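You operate a simulated robot arm through the tools that you are given. There is no shell and no other tool. Be economical: measure what you need, move in short steps, check, and stop when the job is done.

You are at the controls of a simulated robot arm. One attempt, no reset.

TASK
Run the green canister on press two, then the red one.
Fine: one at a time in an orange dock, started by the orange feed key; the next goes in once the amber lamp is out.

It is judged by the outcome, as a careful person would: the job done as asked, and still so three seconds after it is handed in. It fails if anything else is knocked over, pushed out of place, dropped, spilled or broken.

THE ROBOT
A 7-joint arm with a two-finger parallel gripper, fixed in place. Base frame: the origin is at the foot of the arm, x ahead of it, y to its left, z up; the work surface is at about z = 880. Lengths are in mm, angles in degrees, forces in N, time in s.
With the tool pointing down near the work surface it reaches from about 300 to 700 mm from the base axis. Its first joint turns from -66.0 to 66.0 degrees. Payload 1.57 kg.
The tool frame sits at the grasp point between the pads (the TCP): z along the fingers, y along the line on which they close. The tips reach 30 mm beyond it. The gripper opens to 110 mm. The fingers are 24 mm wide and 12 mm thick; the gripper's body (48 by 112 mm) begins 78 mm behind the TCP.
Orientation is told as [roll, pitch, yaw] about the base's x, y, z axes, in that order, counted from this pose: with the fingers straight down and closing along the base's y, the tool's x points along the base's -x, its y along +y and its z along -z.

THE INTERFACE
- The arm moves only by the tool move_arm. Its argument "motion" is a list of rows, each a list of 3 entries, a list of its own where there are three numbers: the turn, a rotation vector about the tool's x, y, z in degrees, then the shift along the tool's x, y, z in mm, then the closure in counts, from 0 (fully open) to 255 (shut). In form: [[[rx, ry, rz], [x, y, z], hand], ...]. A call has 1 to 8 rows; each row is the pose to reach, as a shift and turn from the pose commanded when the call began, along the tool's axes at that moment. A row lasts 0.2 s, in which the tool goes at most 50 mm and 8.6 degrees; a call with a longer step from one row to the next is refused whole, and so is a gripper value outside its range. Where a pose cannot be reached the arm comes as near as it can. A force on the tool above 90 N (or 10 N above the force at the start of the call, whichever is more), or a blocked arm, ends the call early, and 0.2 s more pass. Each finger travels about 108 mm/s and halts on what it meets, pressing with about 36 N; the grip force reading is that of the motor and also rises with nothing between the fingers. The clock runs only during rows and for 0.2 s after the last one: add rows that repeat a pose to give the fingers time. It gives the time, the measured TCP pose, the force on the tool (base axes), the opening and the grip force at its end, in the units of the frame above (readings bear some noise), with the torque about the TCP (base axes, N m) and any sound that the robot's microphone picked up, and new pictures: "show" is both (left out), scene, wrist or none.
- Cameras (640 x 400 px; columns grow to the right, rows downward): "scene" is fixed at [122.1, -368.3, 1421]; the picture's right is [0.99, -0.13, 0.00], its down [-0.05, -0.41, -0.91] and it looks along [0.12, 0.90, -0.41] (base axes); focal length 327 px, centre (320, 200). "wrist" rides on the gripper at [70, 16, -141] in the tool frame; the picture's right is [-0.23, 0.97, 0.00], its down [-0.86, -0.20, -0.48] and it looks along [-0.47, -0.11, 0.88] (tool axes); focal length 222 px, centre (320, 200). There is no depth. A picture from a camera that has moved, and an enlarged one, comes with that camera's place and axes in the base frame and with its lens.
- enlarge(camera, box): a new picture of the part [left, top, right, bottom] of that camera's present view, enlarged. The clock stands still meanwhile.
- sign_off(): hands the job in; it is judged then, once.

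Go step by step. Nothing tells you positions but the pictures and the camera data: compare them with the known pose of the tool, close in by small moves and look again before you grip or let go. The budget is 120 turns and 200 pictures, counting those below and the enlarged ones. Unless the task says otherwise, let go and move clear before handing in, and close with one line.

The tools are called as a command line: name --argument value ..., lists and objects as JSON in quotes. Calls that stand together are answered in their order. move_arm: Moves the arm, as the interface text tells. Its arguments: {"type":"object","properties":{"motion":{"type":"array"},"show":{"type":"string","enum":["both","scene","wrist","none"]}},"required":["motion"]} The other tools are called the same way: enlarge (camera, box) takes an enlarged picture of a part of a camera's view; sign_off () hands the job in.

At the start:

```text
time: 0.0
tcp_pos: [388.6, 148.4, 1201.3]
orientation: [0.0, -0.1, 0.0]
wrist_force: [-0.1, -0.1, -0.7]
torque: [-0.02, 0.02, 0.01]
finger_gap: 110.0
gripper_force: 0.1
```

scene: 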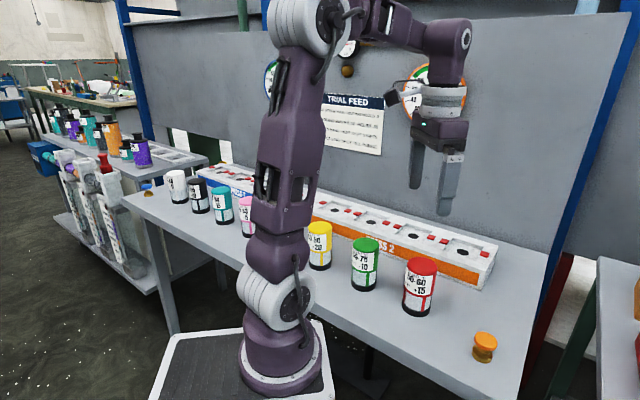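
wrist: 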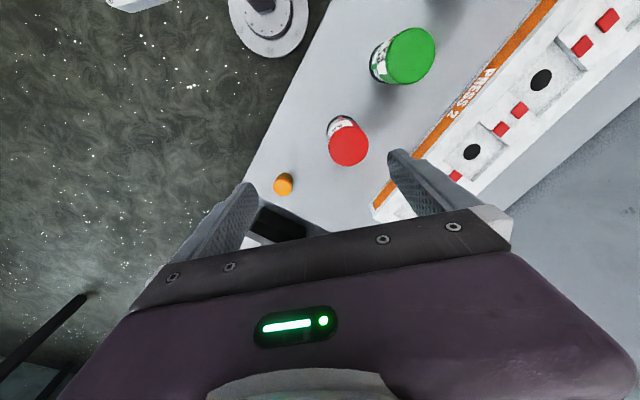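

I see canisters in a row, a press 2 (orange stripe) behind them, an orange key at the right end, and a notice on the wall. I'll enlarge these before moving.

enlarge --camera "scene" --box '[310, 80, 400, 160]'

enlarge --camera "scene" --box '[290, 180, 510, 370]'

enlarge --camera "scene" --box '[120, 130, 340, 270]'

enlarge --camera "scene" --box '[250, 30, 480, 130]'

```text
5.00 times, centred on (355, 120) of scene
camera zoom: at [122.1, -368.3, 1421.0], right [0.99, -0.13, 0.0], down [-0.05, -0.41, -0.91], along [0.12, 0.9, -0.41], focal length 1634 px, centre (145, 600)
```

zoom: 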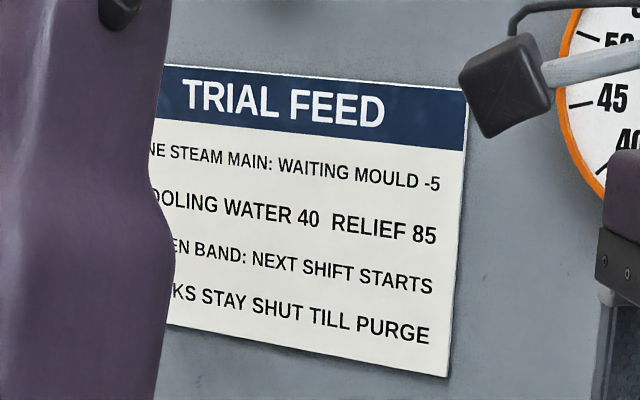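

```text
2.11 times, centred on (400, 275) of scene
camera zoom: at [122.1, -368.3, 1421.0], right [0.99, -0.13, 0.0], down [-0.05, -0.41, -0.91], along [0.12, 0.9, -0.41], focal length 688 px, centre (152, 42)
```

zoom: 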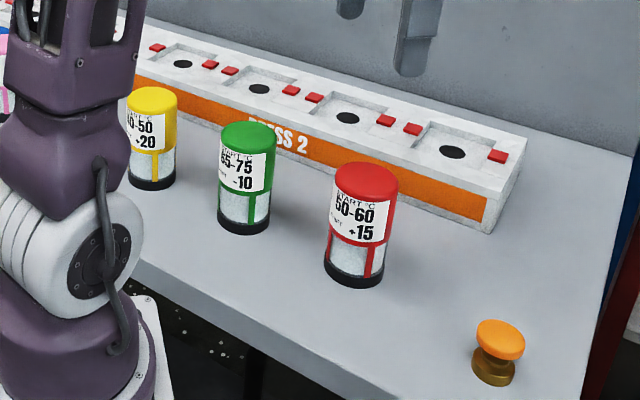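

```text
2.86 times, centred on (230, 200) of scene
camera zoom: at [122.1, -368.3, 1421.0], right [0.99, -0.13, 0.0], down [-0.05, -0.41, -0.91], along [0.12, 0.9, -0.41], focal length 934 px, centre (577, 200)
```

zoom: 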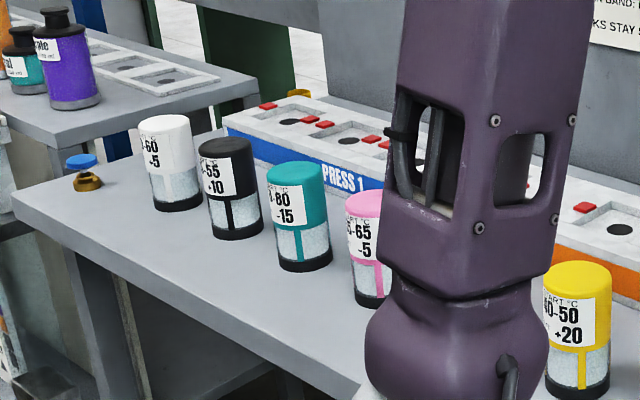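

```text
2.78 times, centred on (365, 80) of scene
camera zoom: at [122.1, -368.3, 1421.0], right [0.99, -0.13, 0.0], down [-0.05, -0.41, -0.91], along [0.12, 0.9, -0.41], focal length 910 px, centre (195, 534)
```

zoom: 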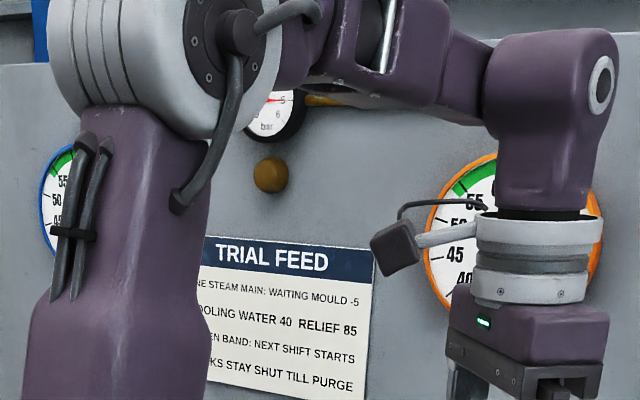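

The canisters carry start-temperature ranges and temperature changes, so the gauge matters. I'll move the arm aside, staying high, to read press two's gauge and the whole notice.

move_arm --motion '[[[0, 0, 0], [-35, -30, 0], 0], [[0, 0, 0], [-70, -60, 0], 0], [[0, 0, 0], [-105, -90, 0], 0], [[0, 0, 0], [-140, -120, 0], 0], [[0, 0, 0], [-170, -150, 0], 0], [[0, 0, 0], [-200, -190, 0], 0], [[0, 0, 0], [-200, -190, 0], 0]]'

```text
time: 1.6
tcp_pos: [587.0, -43.3, 1198.8]
orientation: [0.1, -0.1, 0.1]
wrist_force: [0.3, -0.1, -0.7]
torque: [-0.04, 0.01, -0.01]
finger_gap: 110.0
gripper_force: 0.0
camera wrist: at [518.3, -27.2, 1341.4], right [0.23, 0.97, 0.0], down [0.86, -0.2, 0.48], along [0.47, -0.11, -0.88], focal length 222 px, centre (320, 200)
```

scene: 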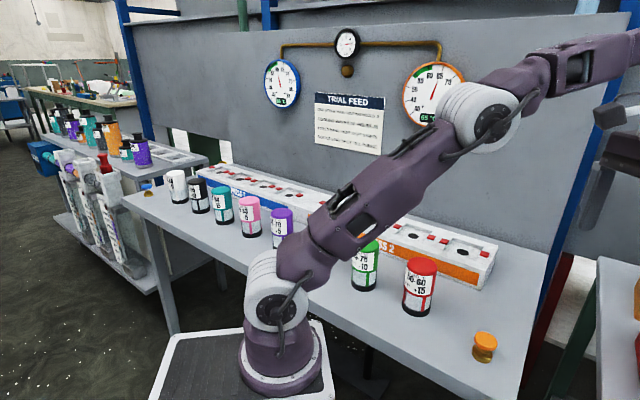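
wrist: 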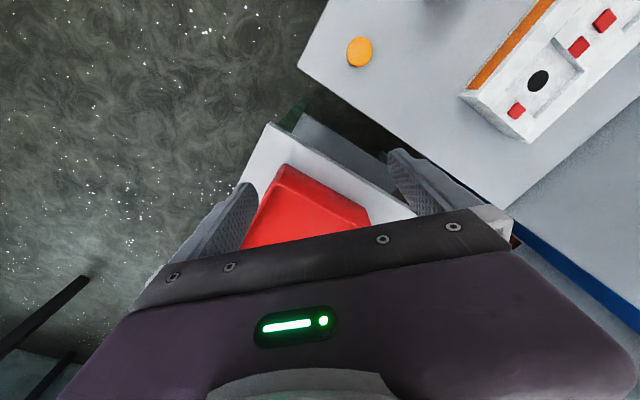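

enlarge --camera "scene" --box '[310, 88, 390, 158]'

enlarge --camera "scene" --box '[395, 50, 475, 135]'

enlarge --camera "scene" --box '[255, 20, 375, 115]'

enlarge --camera "scene" --box '[160, 160, 320, 260]'

```text
5.71 times, centred on (350, 123) of scene
camera zoom: at [122.0, -368.3, 1421.0], right [0.99, -0.13, 0.0], down [-0.05, -0.41, -0.91], along [0.12, 0.9, -0.41], focal length 1868 px, centre (149, 640)
```

zoom: 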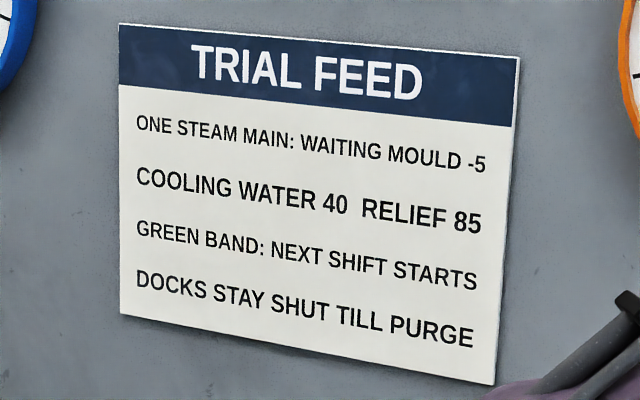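

```text
4.71 times, centred on (435, 92) of scene
camera zoom: at [122.0, -368.3, 1421.0], right [0.99, -0.13, 0.0], down [-0.05, -0.41, -0.91], along [0.12, 0.9, -0.41], focal length 1538 px, centre (-221, 706)
```

zoom: 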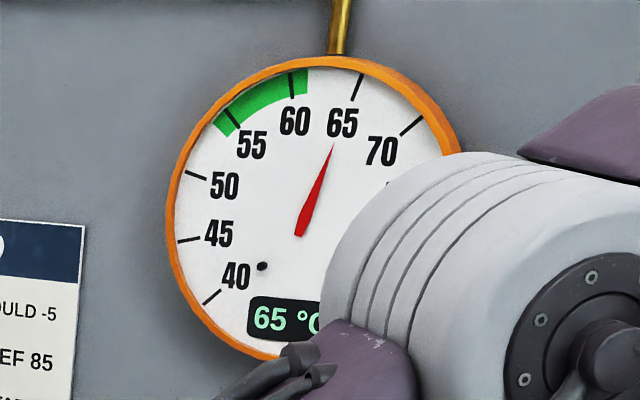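

```text
4.21 times, centred on (315, 68) of scene
camera zoom: at [122.0, -368.3, 1421.0], right [0.99, -0.13, 0.0], down [-0.05, -0.41, -0.91], along [0.12, 0.9, -0.41], focal length 1376 px, centre (341, 758)
```

zoom: 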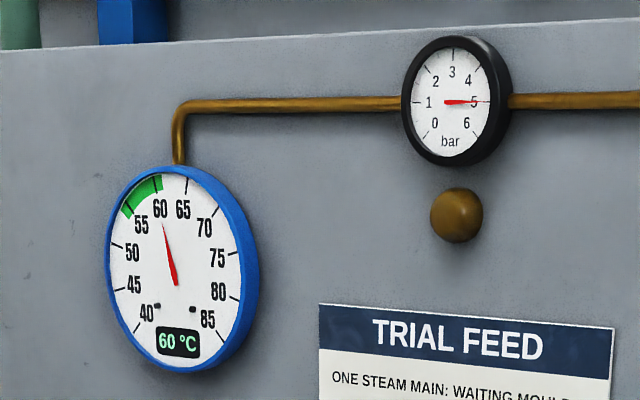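

```text
4.00 times, centred on (240, 210) of scene
camera zoom: at [122.0, -368.3, 1421.0], right [0.99, -0.13, 0.0], down [-0.05, -0.41, -0.91], along [0.12, 0.9, -0.41], focal length 1307 px, centre (640, 160)
```

zoom: 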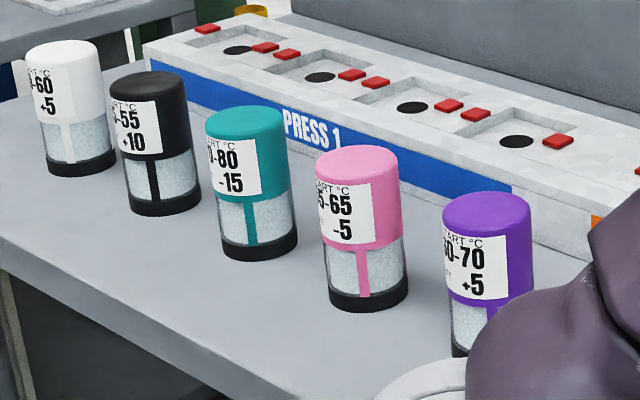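

Press two's gauge reads 65 °C, which suits green (65–75, −10 → 55), and 55 then suits red (50–60, +15), so the order works as asked with no other canisters. I estimate green at about (320, 279), red at (420, 179), and the two nearest docks at (514, 442) and (413, 548). I'll move above green at a safe height.

enlarge --camera "scene" --box '[340, 225, 450, 325]'

move_arm --motion '[[[0, 0, 0], [30, 36, 7], 0], [[0, 0, 0], [60, 72, 15], 0], [[0, 0, 0], [90, 108, 22], 0], [[0, 0, 0], [120, 144, 30], 0], [[0, 0, 0], [150, 181, 37], 0], [[0, 0, 0], [180, 217, 45], 0], [[0, 0, 0], [210, 253, 52], 0], [[0, 0, 0], [240, 290, 60], 0]]'

```text
4.00 times, centred on (395, 275) of scene
camera zoom: at [122.0, -368.3, 1421.0], right [0.99, -0.13, 0.0], down [-0.05, -0.41, -0.91], along [0.12, 0.9, -0.41], focal length 1307 px, centre (20, -100)
```

zoom: 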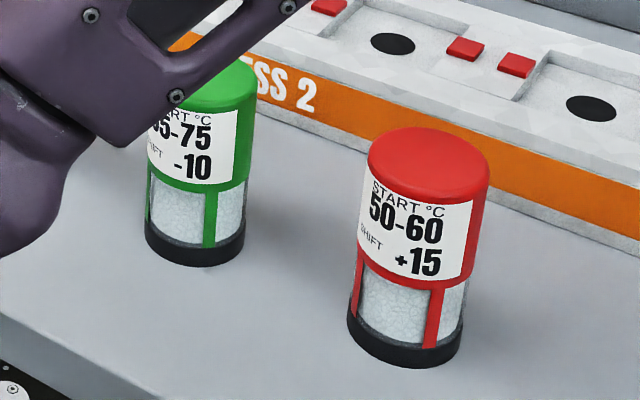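

```text
time: 3.4
tcp_pos: [349.0, 249.0, 1141.0]
orientation: [-0.1, 0.0, 0.0]
wrist_force: [0.3, 0.4, 0.6]
torque: [0.0, -0.01, 0.0]
finger_gap: 110.0
gripper_force: 0.1
camera wrist: at [279.9, 264.4, 1282.9], right [0.23, 0.97, 0.0], down [0.85, -0.2, 0.48], along [0.47, -0.11, -0.88], focal length 222 px, centre (320, 200)
```

scene: 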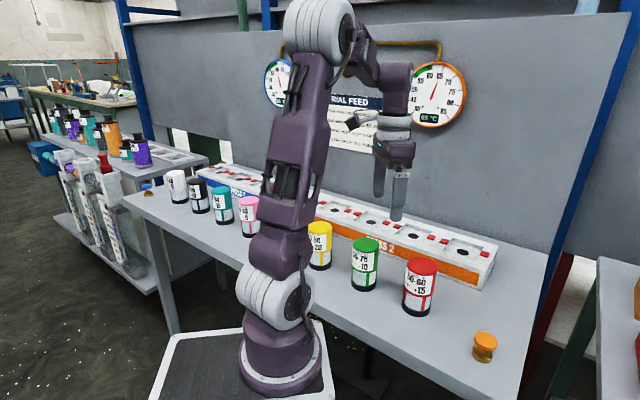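
wrist: 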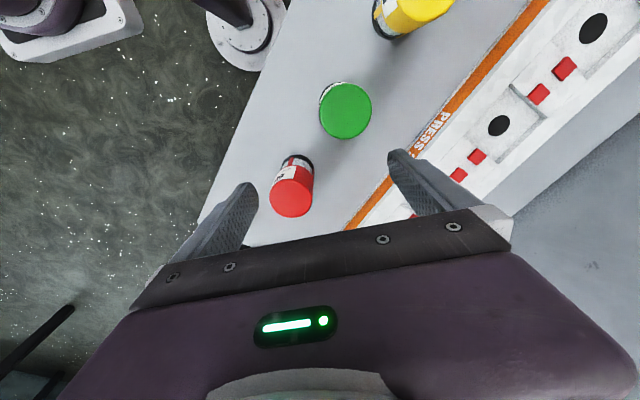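

Green's top appears at about (320, 284). I'll centre above it and look again.

move_arm --motion '[[[0, 0, 0], [15, 17, 15], 0], [[0, 0, 0], [28, 35, 40], 0], [[0, 0, 0], [28, 35, 66], 0], [[0, 0, 0], [28, 35, 66], 0]]'

```text
time: 4.4
tcp_pos: [320.2, 282.7, 1076.5]
orientation: [0.0, 0.1, 0.0]
wrist_force: [-0.2, -0.2, 0.2]
torque: [0.0, -0.01, -0.01]
finger_gap: 109.9
gripper_force: 0.0
camera wrist: at [251.7, 300.1, 1217.4], right [0.23, 0.97, 0.0], down [0.85, -0.2, 0.48], along [0.47, -0.11, -0.88], focal length 222 px, centre (320, 200)
```

scene: 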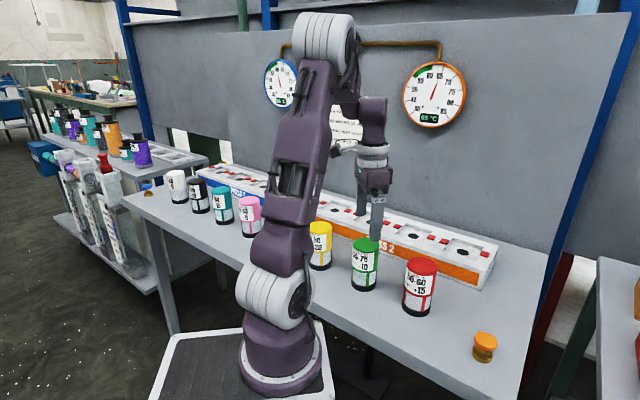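
wrist: 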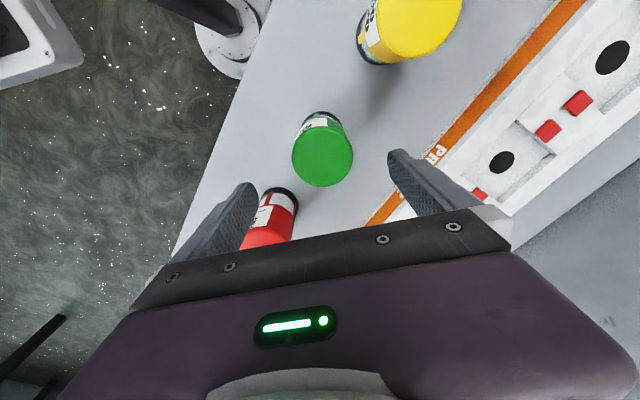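

Centred to within a couple of mm. Descending around green with the hand open.

move_arm --motion '[[[0, 0, 0], [0, 3, 35], 0], [[0, 0, 0], [0, 3, 70], 0], [[0, 0, 0], [0, 3, 102], 0], [[0, 0, 0], [0, 3, 102], 0]]'

```text
time: 5.4
tcp_pos: [319.9, 286.5, 973.6]
orientation: [0.1, 0.0, 0.0]
wrist_force: [0.4, 0.2, 0.9]
torque: [0.01, -0.01, -0.02]
finger_gap: 109.9
gripper_force: 0.1
camera wrist: at [251.3, 302.3, 1114.2], right [0.23, 0.97, 0.0], down [0.86, -0.2, 0.48], along [0.47, -0.11, -0.88], focal length 222 px, centre (320, 200)
```

scene: 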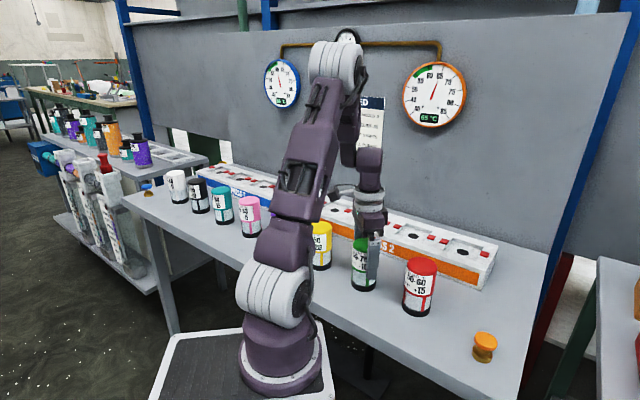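
wrist: 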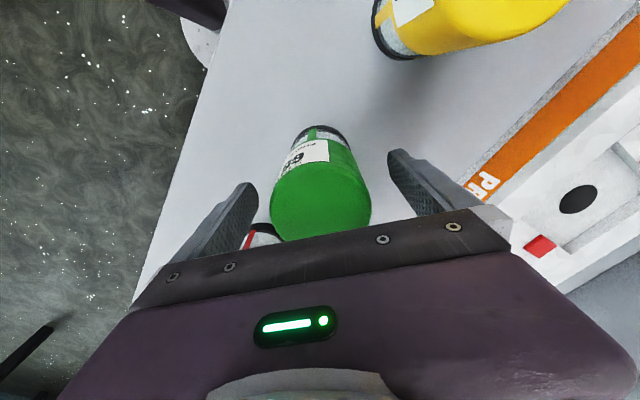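

enlarge --camera "wrist" --box '[230, 100, 422, 260]'

```text
2.50 times, centred on (326, 180) of wrist
camera zoom: at [251.3, 302.3, 1114.2], right [0.23, 0.97, 0.0], down [0.86, -0.2, 0.48], along [0.47, -0.11, -0.88], focal length 555 px, centre (305, 250)
```

zoom: 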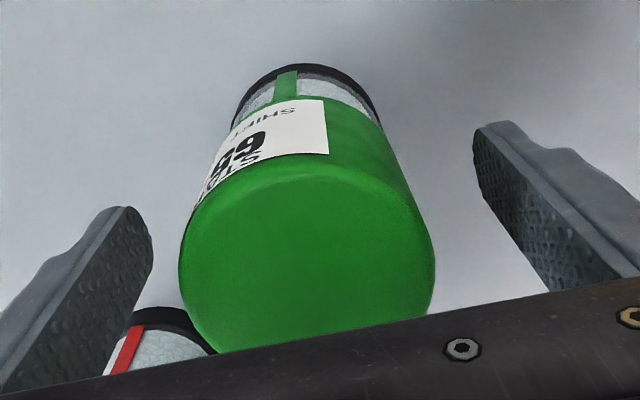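

Canister centre is at (320, 286), right between the pads. Closing.

move_arm --motion '[[[0, 0, 0], [0, 0, 0], 255], [[0, 0, 0], [0, 0, 0], 255], [[0, 0, 0], [0, 0, 0], 255], [[0, 0, 0], [0, 0, -20], 255], [[0, 0, 0], [0, 0, -40], 255]]' --show "wrist"

```text
time: 6.6
tcp_pos: [320.0, 287.3, 1014.0]
orientation: [0.0, 0.0, 0.0]
wrist_force: [0.6, 0.4, -2.1]
torque: [0.03, 0.02, -0.04]
finger_gap: 63.1
gripper_force: 36.1
camera wrist: at [251.0, 303.4, 1154.8], right [0.23, 0.97, 0.0], down [0.86, -0.2, 0.48], along [0.47, -0.11, -0.88], focal length 222 px, centre (320, 200)
```

wrist: 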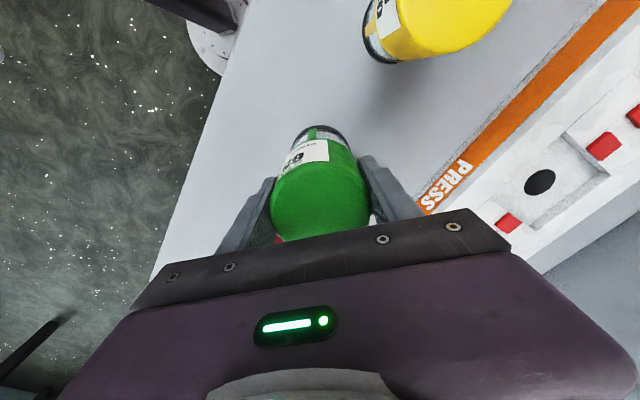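

Green is held with a 63 mm gap. I'll lift and carry it toward press two's docks, stopping short to see them.

move_arm --motion '[[[0, 0, 0], [0, 0, -35], 255], [[0, 0, 0], [-20, 17, -76], 255], [[0, 0, 0], [-50, 42, -76], 255], [[0, 0, 0], [-80, 68, -76], 255], [[0, 0, 0], [-110, 93, -76], 255], [[0, 0, 0], [-130, 113, -76], 255], [[0, 0, 0], [-130, 113, -76], 255]]'

```text
time: 8.2
tcp_pos: [449.1, 399.7, 1088.8]
orientation: [-0.1, 0.0, -0.1]
wrist_force: [-0.1, 0.4, -2.4]
torque: [0.03, 0.01, 0.04]
finger_gap: 63.3
gripper_force: 35.7
camera wrist: at [380.4, 415.6, 1231.7], right [0.23, 0.97, 0.0], down [0.86, -0.2, 0.48], along [0.47, -0.11, -0.88], focal length 222 px, centre (320, 200)
```

scene: 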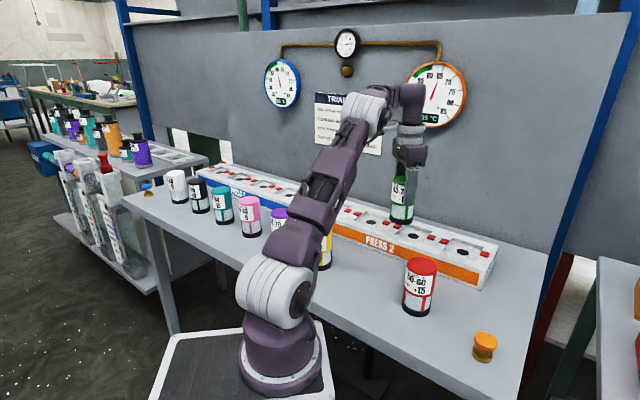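
wrist: 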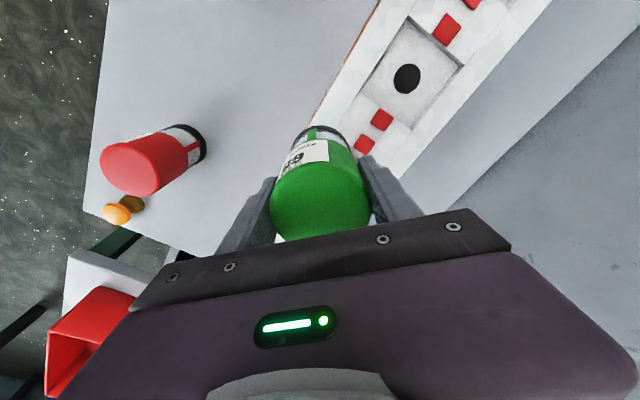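

enlarge --camera "wrist" --box '[310, 0, 518, 130]'

enlarge --camera "scene" --box '[330, 190, 510, 300]'

```text
3.08 times, centred on (414, 65) of wrist
camera zoom: at [380.4, 415.6, 1231.7], right [0.23, 0.97, 0.0], down [0.86, -0.2, 0.48], along [0.47, -0.11, -0.88], focal length 684 px, centre (31, 615)
```

zoom: 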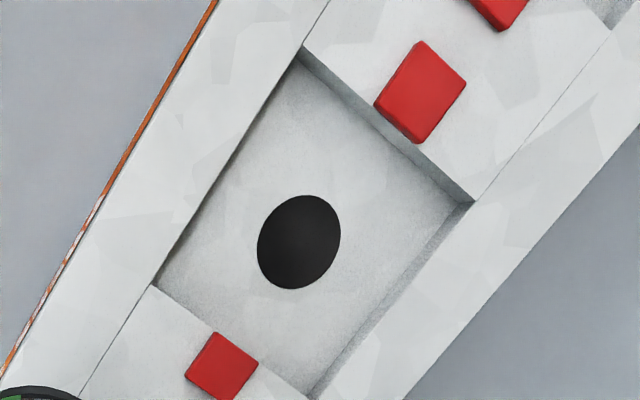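

```text
3.56 times, centred on (420, 245) of scene
camera zoom: at [122.1, -368.3, 1421.0], right [0.99, -0.13, 0.0], down [-0.05, -0.41, -0.91], along [0.12, 0.9, -0.41], focal length 1162 px, centre (-36, 40)
```

zoom: 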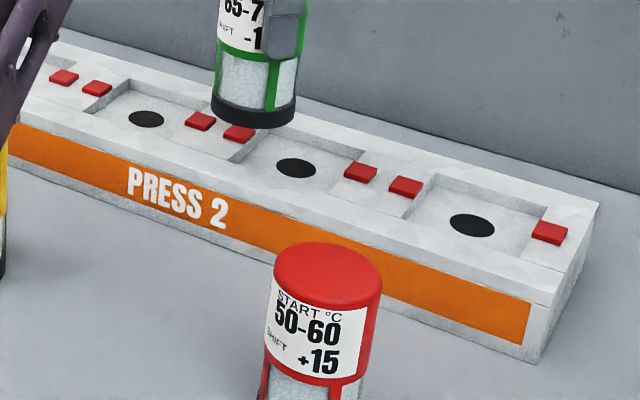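

Dock positions from several views triangulate: the pocket floor is near z ≈ 928, with one dock at about (405, 517) and the next at about (503, 419). I'll take green over the first of these.

move_arm --motion '[[[0, 0, 0], [12, 30, 0], 255], [[0, 0, 0], [24, 60, 0], 255], [[0, 0, 0], [35, 92, 0], 255], [[0, 0, 0], [45, 118, 0], 255], [[0, 0, 0], [45, 118, 25], 255], [[0, 0, 0], [45, 118, 40], 255], [[0, 0, 0], [45, 118, 40], 255]]'

```text
time: 9.8
tcp_pos: [392.4, 485.5, 1050.1]
orientation: [0.1, 0.0, 0.0]
wrist_force: [-0.6, -0.1, -2.2]
torque: [-0.01, -0.01, 0.03]
finger_gap: 63.4
gripper_force: 36.4
out of reach, approached as far as the arm can: row 2, 3, 4, 5, 6, 7
camera wrist: at [323.8, 501.3, 1192.2], right [0.23, 0.97, 0.0], down [0.85, -0.2, 0.48], along [0.47, -0.11, -0.88], focal length 222 px, centre (320, 200)
```

scene: 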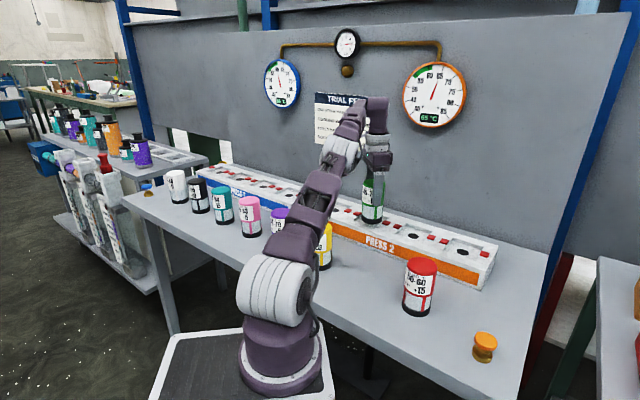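
wrist: 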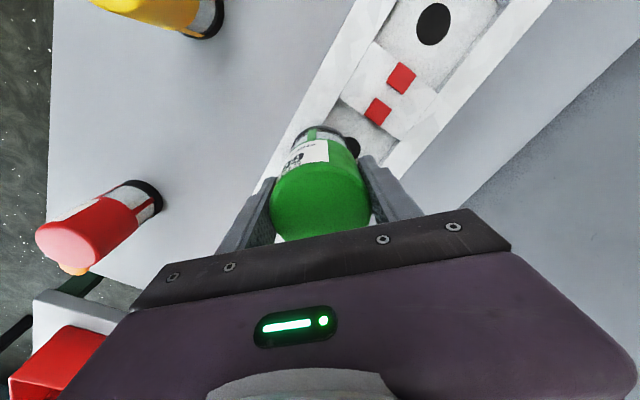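

The arm reports out of reach at r ≈ 624 mm, with the target at r ≈ 656. I'll probe gently whether a further outward step is possible at this height.

move_arm --motion '[[[0, 0, 0], [-4, 10, 0], 255], [[0, 0, 0], [-8, 20, 0], 255], [[0, 0, 0], [-8, 20, 0], 255]]' --show "wrist"

```text
time: 10.6
tcp_pos: [392.7, 485.6, 1051.1]
orientation: [0.0, 0.0, 0.0]
wrist_force: [0.0, 0.1, -2.4]
torque: [-0.01, -0.03, -0.01]
finger_gap: 63.0
gripper_force: 36.0
out of reach, approached as far as the arm can: row 1, 2, 3
camera wrist: at [323.8, 501.3, 1192.3], right [0.23, 0.97, 0.0], down [0.85, -0.2, 0.48], along [0.47, -0.11, -0.88], focal length 222 px, centre (320, 200)
```

wrist: 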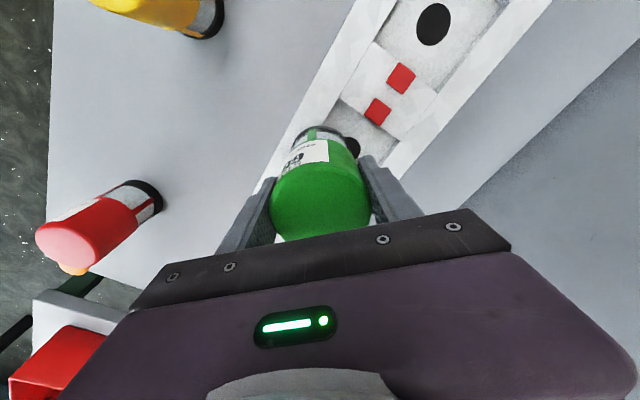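

I'll turn the hand toward the arm's natural radial yaw (about the canister's own axis) and try again outward.

move_arm --motion '[[[0, 0, -8], [0, 0, 0], 255], [[0, 0, -16], [0, 0, 0], 255], [[0, 0, -24], [0, 0, 0], 255], [[0, 0, -32], [0, 0, 0], 255], [[0, 0, -40], [0, 0, 0], 255], [[0, 0, -45], [0, 0, 0], 255], [[0, 0, -45], [-6, 16, 0], 255], [[0, 0, -45], [-6, 16, 0], 255]]'

```text
time: 12.4
tcp_pos: [392.5, 484.0, 1051.1]
orientation: [0.0, 0.0, 44.9]
wrist_force: [0.5, 0.1, -2.2]
torque: [0.0, 0.03, -0.02]
finger_gap: 63.5
gripper_force: 35.9
out of reach, approached as far as the arm can: row 7, 8
camera wrist: at [333.3, 445.9, 1193.3], right [-0.53, 0.85, 0.0], down [0.75, 0.46, 0.48], along [0.41, 0.25, -0.88], focal length 222 px, centre (320, 200)
```

scene: 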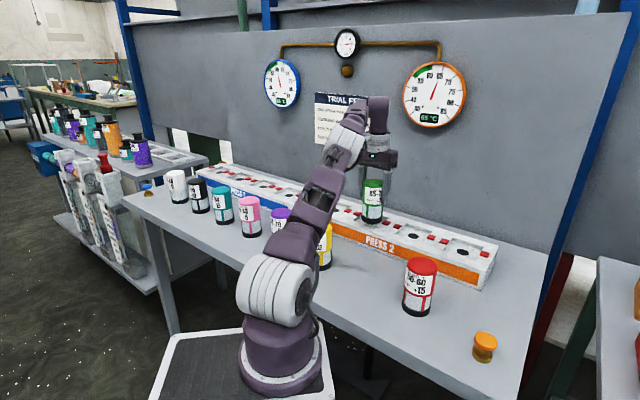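
wrist: 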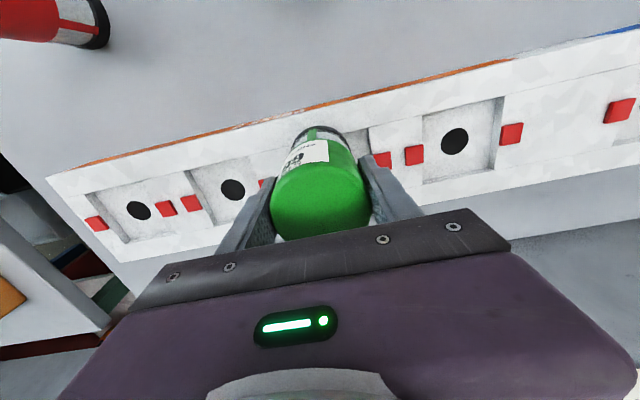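

The hand turn didn't change the limit, but this view pins the docks well: (305, 615), (405, 515), (505, 414), (605, 314). I'll try the third one, which lies closer to the arm's mid-range.

move_arm --motion '[[[0, 0, 0], [0, -35, -10], 255], [[0, 0, 0], [0, -75, -10], 255], [[0, 0, 0], [0, -110, -10], 255], [[0, 0, 0], [0, -129, -10], 255], [[0, 0, 0], [-15, -129, -10], 255], [[0, 0, 0], [-30, -129, -10], 255], [[0, 0, 0], [-30, -129, -10], 255]]'

```text
time: 14.0
tcp_pos: [494.6, 404.3, 1060.4]
orientation: [0.0, 0.0, 45.1]
wrist_force: [0.1, 0.0, -2.3]
torque: [0.02, -0.03, 0.0]
finger_gap: 63.2
gripper_force: 35.7
out of reach, approached as far as the arm can: row 6, 7
camera wrist: at [435.0, 366.0, 1203.1], right [-0.53, 0.85, 0.0], down [0.75, 0.46, 0.48], along [0.41, 0.25, -0.88], focal length 222 px, centre (320, 200)
```

scene: 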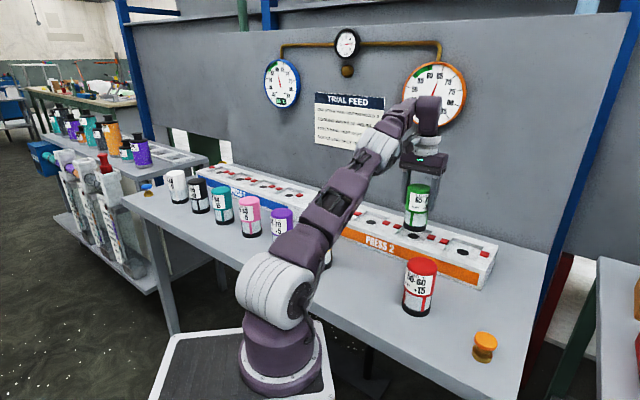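
wrist: 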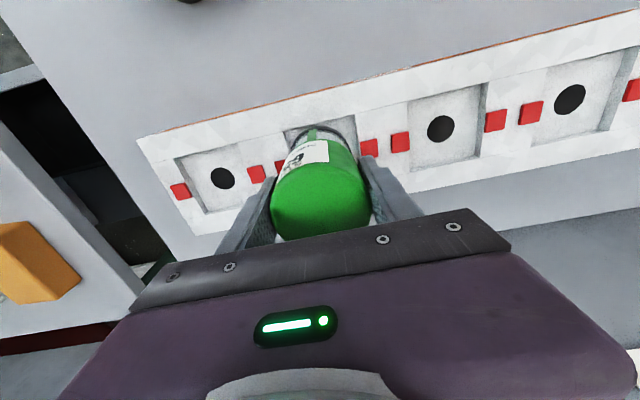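

Here the arm gets to r ≈ 639, only about 14 mm short. I'll go slightly lower, still above the press, and push outward again.

move_arm --motion '[[[0, 0, 0], [0, 0, 8], 255], [[0, 0, 0], [0, 0, 15], 255], [[0, 0, 0], [-8, 0, 15], 255], [[0, 0, 0], [-15, 0, 15], 255], [[0, 0, 0], [-15, 0, 15], 255]]'

```text
time: 15.2
tcp_pos: [499.7, 405.9, 1046.4]
orientation: [0.0, 0.0, 45.0]
wrist_force: [0.5, 0.4, -2.3]
torque: [0.02, 0.0, 0.01]
finger_gap: 63.0
gripper_force: 36.2
out of reach, approached as far as the arm can: row 3, 4, 5
camera wrist: at [439.6, 367.8, 1188.1], right [-0.53, 0.85, 0.0], down [0.75, 0.46, 0.48], along [0.41, 0.25, -0.88], focal length 222 px, centre (320, 200)
```

scene: 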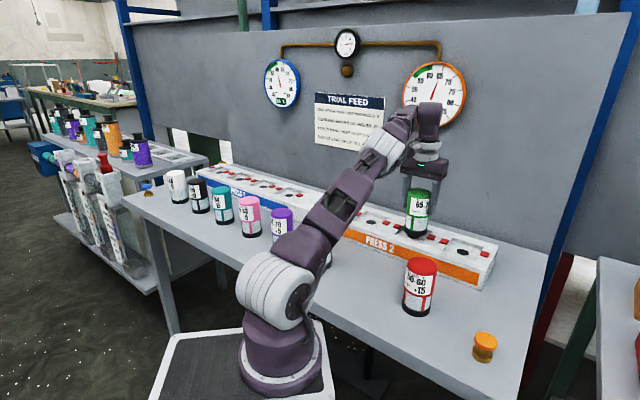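
wrist: 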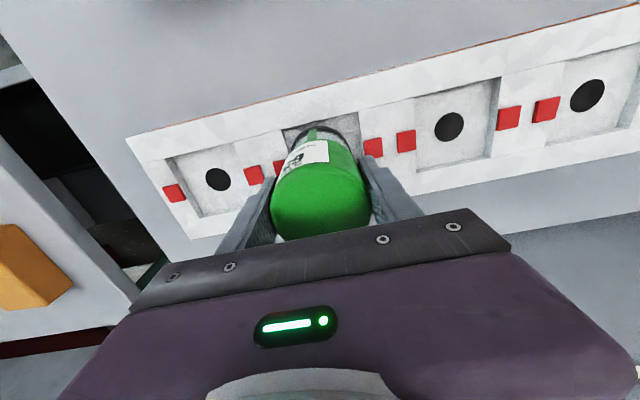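

Lowering extends reach by about 5 mm per 14 mm, so seating height should just get there. The dock centre is at (504.5, 415) by symmetry of its neighbours, so I'll descend in small steps while pushing outward.

move_arm --motion '[[[0, 0, 0], [-4, 3, 4], 255], [[0, 0, 0], [-6, 3, 8], 255], [[0, 0, 0], [-8, 3, 12], 255], [[0, 0, 0], [-10, 3, 16], 255], [[0, 0, 0], [-10, 3, 18], 255]]'

```text
time: 16.4
tcp_pos: [505.2, 414.6, 1028.8]
orientation: [0.0, 0.0, 45.0]
wrist_force: [0.6, -0.3, -2.3]
torque: [0.01, 0.02, -0.02]
finger_gap: 63.2
gripper_force: 36.2
camera wrist: at [444.5, 377.4, 1170.6], right [-0.53, 0.85, 0.0], down [0.75, 0.46, 0.48], along [0.41, 0.25, -0.88], focal length 222 px, centre (320, 200)
```

scene: 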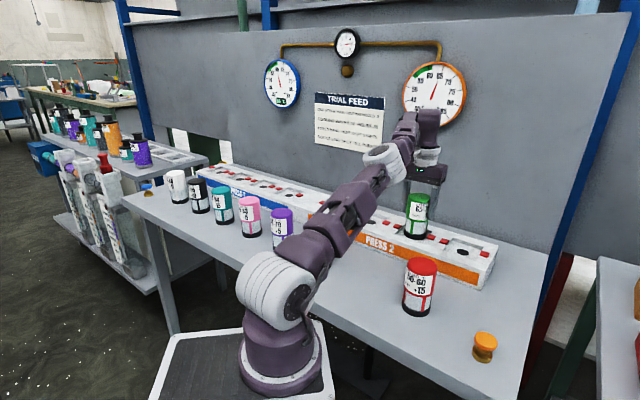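
wrist: 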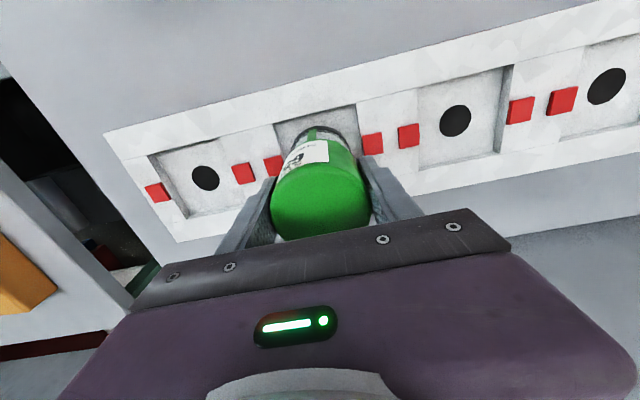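

It reached the target fully at this height. Checking alignment before the last few millimetres.

enlarge --camera "scene" --box '[370, 180, 500, 280]'

enlarge --camera "wrist" --box '[220, 90, 420, 215]'

```text
4.00 times, centred on (435, 230) of scene
camera zoom: at [122.1, -368.3, 1421.0], right [0.99, -0.13, 0.0], down [-0.05, -0.41, -0.91], along [0.12, 0.9, -0.41], focal length 1307 px, centre (-140, 80)
```

zoom: 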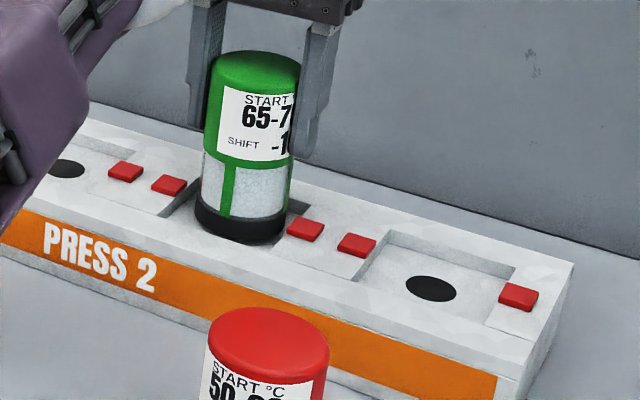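

```text
3.20 times, centred on (320, 152) of wrist
camera zoom: at [444.5, 377.4, 1170.6], right [-0.53, 0.85, 0.0], down [0.75, 0.46, 0.48], along [0.41, 0.25, -0.88], focal length 711 px, centre (320, 352)
```

zoom: 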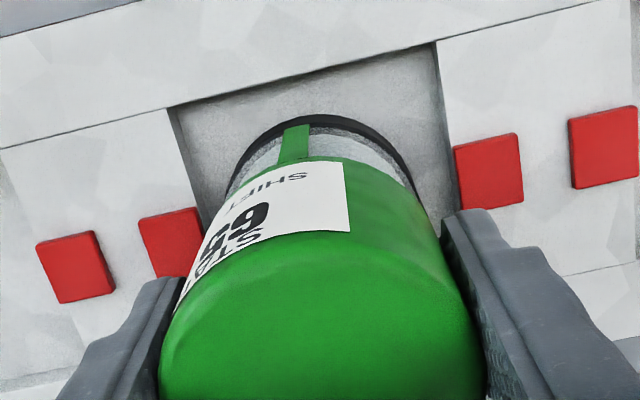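

Green is centred in the pocket between the latches. Lowering gently to contact.

move_arm --motion '[[[0, 0, 0], [0, 0, 2], 255], [[0, 0, 0], [0, 0, 4], 255], [[0, 0, 0], [0, 0, 6], 255], [[0, 0, 0], [0, 0, 8], 255]]' --show "wrist"

```text
time: 17.4
tcp_pos: [504.7, 414.2, 1022.0]
orientation: [0.0, -0.2, 44.9]
wrist_force: [-0.3, -2.0, 22.3]
torque: [-0.39, 0.5, 0.05]
finger_gap: 63.4
gripper_force: 36.0
camera wrist: at [443.8, 376.4, 1164.0], right [-0.53, 0.85, 0.0], down [0.74, 0.46, 0.48], along [0.41, 0.25, -0.88], focal length 222 px, centre (320, 200)
```

wrist: 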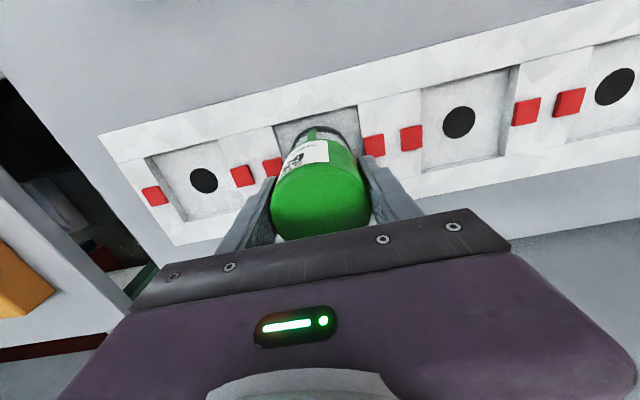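

Contact at TCP z ≈ 1022, with the floor near 928 as predicted. Releasing and rising straight up.

move_arm --motion '[[[0, 0, 0], [0, 0, -1], 255], [[0, 0, 0], [0, 0, -1], 120], [[0, 0, 0], [0, 0, -1], 40], [[0, 0, 0], [0, 0, -1], 0], [[0, 0, 0], [2, 0, -1], 0], [[0, 0, 0], [2, 0, -25], 0], [[0, 0, 0], [4, 0, -60], 0]]'

```text
time: 19.0
tcp_pos: [494.3, 403.4, 1080.8]
orientation: [0.0, -0.3, 44.9]
wrist_force: [0.1, -0.3, 0.0]
torque: [0.0, 0.01, 0.0]
finger_gap: 110.2
gripper_force: 0.1
out of reach, approached as far as the arm can: row 6, 7
camera wrist: at [435.0, 365.4, 1222.7], right [-0.53, 0.85, 0.0], down [0.75, 0.46, 0.48], along [0.41, 0.25, -0.88], focal length 222 px, centre (320, 200)
```

scene: 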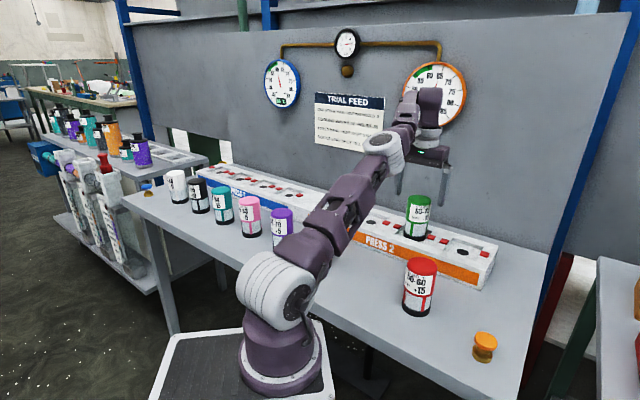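
wrist: 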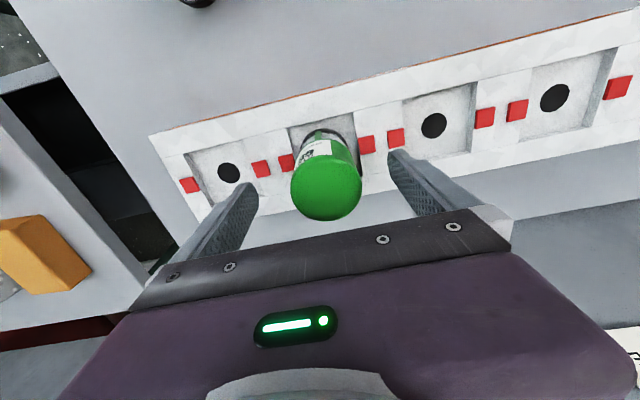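

Green stands upright in dock three. Now I'll close the hand and fly at height to above the orange key, estimated at (493, 37) with its top near z 935.

move_arm --motion '[[[0, 0, 0], [25, -25, -10], 0], [[0, 0, 0], [57, -57, -10], 80], [[0, 0, 0], [89, -89, -10], 160], [[0, 0, 0], [121, -121, -10], 255], [[0, 0, 0], [153, -153, -10], 255], [[0, 0, 0], [185, -185, -10], 255], [[0, 0, 0], [217, -217, 0], 255], [[0, 0, 0], [248, -248, 10], 255]]'

```text
time: 20.8
tcp_pos: [495.8, 54.1, 1072.3]
orientation: [0.1, -0.1, 45.1]
wrist_force: [-0.5, 0.5, -0.2]
torque: [0.05, 0.0, -0.01]
finger_gap: 0.0
gripper_force: 21.1
camera wrist: at [435.2, 15.4, 1214.5], right [-0.53, 0.85, 0.0], down [0.75, 0.46, 0.48], along [0.41, 0.25, -0.88], focal length 222 px, centre (320, 200)
```

scene: 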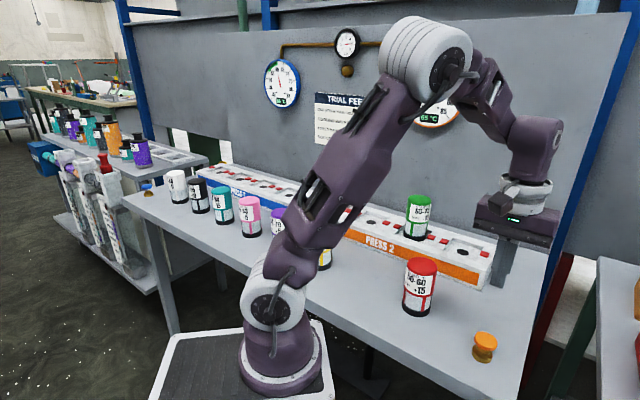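
wrist: 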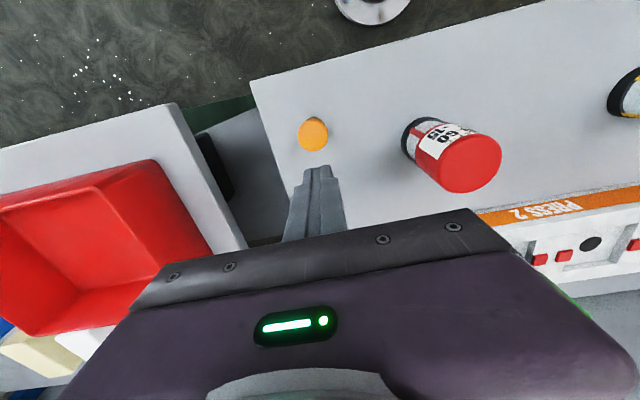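

The key is at about (491.5, 39). Lowering to just above it.

move_arm --motion '[[[0, 0, 0], [13.5, -7.5, 20], 255], [[0, 0, 0], [13.5, -7.5, 55], 255], [[0, 0, 0], [13.5, -7.5, 85], 255], [[0, 0, 0], [13.5, -7.5, 85], 255]]'

enlarge --camera "scene" --box '[440, 240, 540, 380]'

enlarge --camera "wrist" --box '[240, 90, 400, 190]'

```text
time: 21.8
tcp_pos: [489.0, 38.4, 987.0]
orientation: [0.0, 0.1, 45.0]
wrist_force: [-0.1, -0.3, -0.4]
torque: [0.0, 0.04, -0.03]
finger_gap: 0.0
gripper_force: 21.4
camera wrist: at [429.5, 0.1, 1128.9], right [-0.53, 0.85, 0.0], down [0.75, 0.46, 0.48], along [0.41, 0.25, -0.88], focal length 222 px, centre (320, 200)
```

scene: 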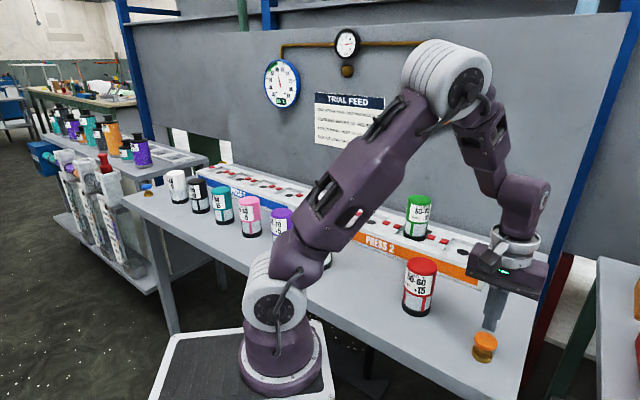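
wrist: 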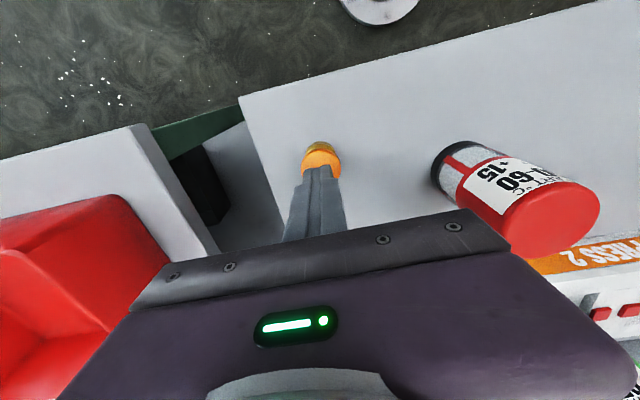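

```text
2.86 times, centred on (490, 310) of scene
camera zoom: at [122.1, -368.3, 1421.0], right [0.99, -0.13, 0.0], down [-0.05, -0.41, -0.91], along [0.12, 0.9, -0.41], focal length 934 px, centre (-166, -114)
```

zoom: 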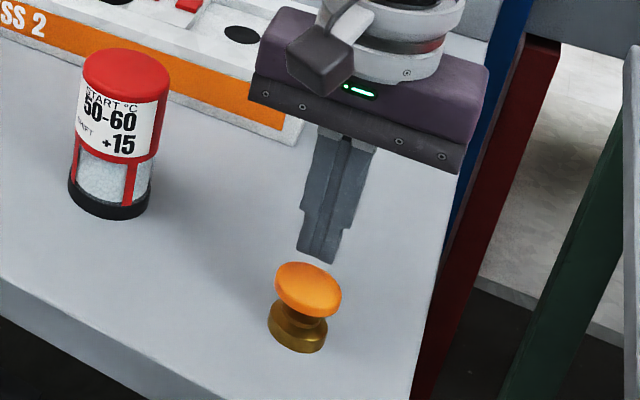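

```text
4.00 times, centred on (320, 140) of wrist
camera zoom: at [429.5, 0.1, 1128.9], right [-0.53, 0.85, 0.0], down [0.75, 0.46, 0.48], along [0.41, 0.25, -0.88], focal length 888 px, centre (320, 440)
```

zoom: 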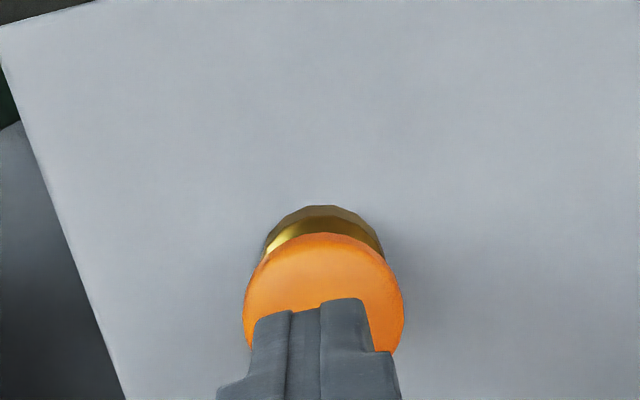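

Fingertips are centred over the key. Pressing down in small steps.

move_arm --motion '[[[0, 0, 0], [-1, 1, 10], 255], [[0, 0, 0], [-1, 1, 18], 255], [[0, 0, 0], [-1, 1, 22], 255], [[0, 0, 0], [-1, 1, 25], 255], [[0, 0, 0], [-1, 1, 28], 255]]'

```text
time: 23.0
tcp_pos: [491.2, 39.7, 960.0]
orientation: [0.0, 0.0, 45.0]
wrist_force: [0.0, -0.6, -0.5]
torque: [0.01, 0.06, -0.05]
finger_gap: 0.0
gripper_force: 21.5
camera wrist: at [430.7, 2.0, 1100.3], right [-0.53, 0.85, 0.0], down [0.75, 0.46, 0.48], along [0.41, 0.25, -0.88], focal length 222 px, centre (320, 200)
```

scene: 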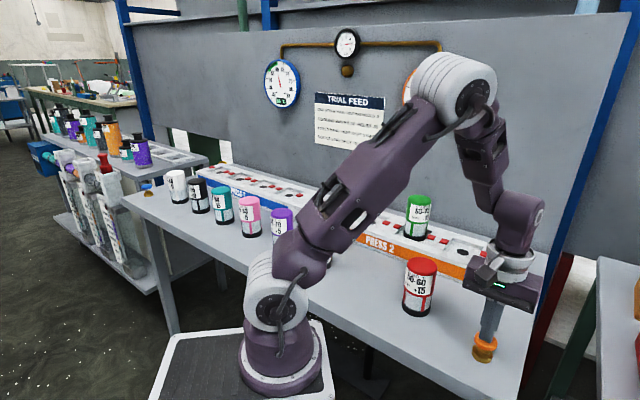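
wrist: 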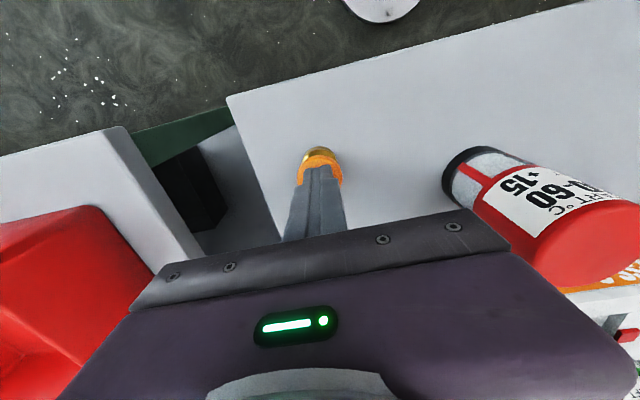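

No contact yet with the tips at z 930. Continuing down in 2 mm steps.

move_arm --motion '[[[0, 0, 0], [0, 0, 3], 255], [[0, 0, 0], [0, 0, 5], 255], [[0, 0, 0], [0, 0, 7], 255], [[0, 0, 0], [0, 0, 9], 255]]'

```text
time: 24.0
tcp_pos: [490.7, 39.8, 949.1]
orientation: [0.0, 0.0, 45.0]
wrist_force: [0.4, 2.8, 3.8]
torque: [0.03, -0.03, 0.01]
finger_gap: 0.0
gripper_force: 21.2
heard: click
camera wrist: at [430.7, 2.0, 1090.8], right [-0.53, 0.85, 0.0], down [0.75, 0.46, 0.48], along [0.41, 0.25, -0.88], focal length 222 px, centre (320, 200)
```

scene: 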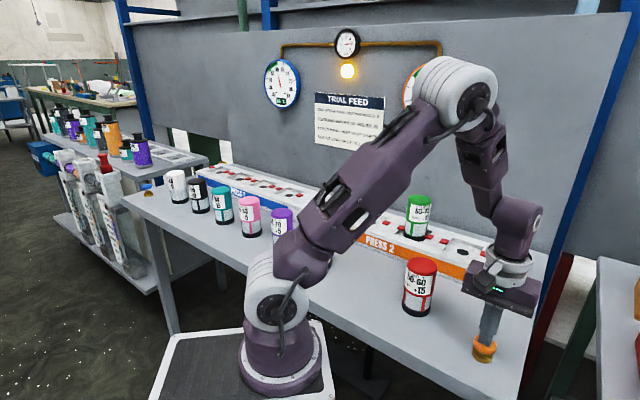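
wrist: 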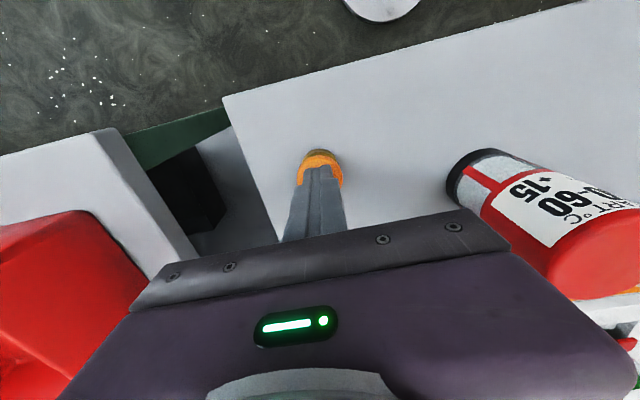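

A click was heard and the amber lamp is lit: green is running. Rising clear and opening the hand on the way to red.

move_arm --motion '[[[0, 0, 0], [0, 0, -30], 255], [[0, 0, 0], [0, 0, -75], 255], [[0, 0, 0], [0, 0, -120], 200], [[0, 0, 0], [-15, 40, -130], 100], [[0, 0, 0], [-30, 80, -130], 0], [[0, 0, 0], [-45, 120, -130], 0], [[0, 0, 0], [-51, 150, -130], 0], [[0, 0, 0], [-51, 150, -130], 0]]'

```text
time: 25.8
tcp_pos: [421.6, 181.8, 1079.9]
orientation: [0.0, -0.1, 45.0]
wrist_force: [0.0, -0.2, 0.2]
torque: [0.0, 0.03, 0.01]
finger_gap: 109.7
gripper_force: 0.0
camera wrist: at [360.5, 144.0, 1221.0], right [-0.53, 0.85, 0.0], down [0.75, 0.46, 0.48], along [0.41, 0.25, -0.88], focal length 222 px, centre (320, 200)
```

scene: 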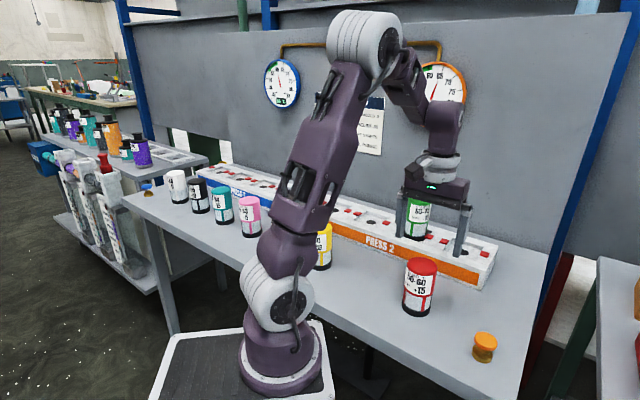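
wrist: 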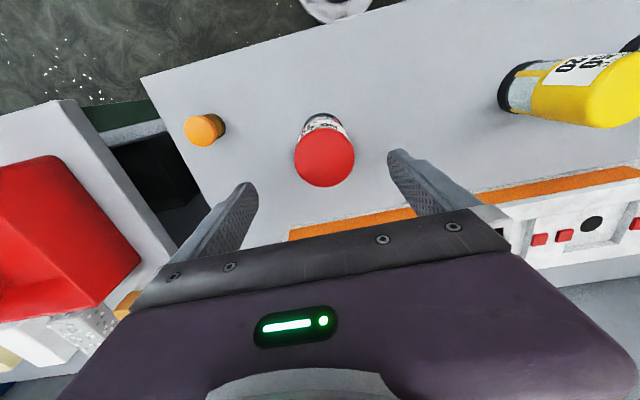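

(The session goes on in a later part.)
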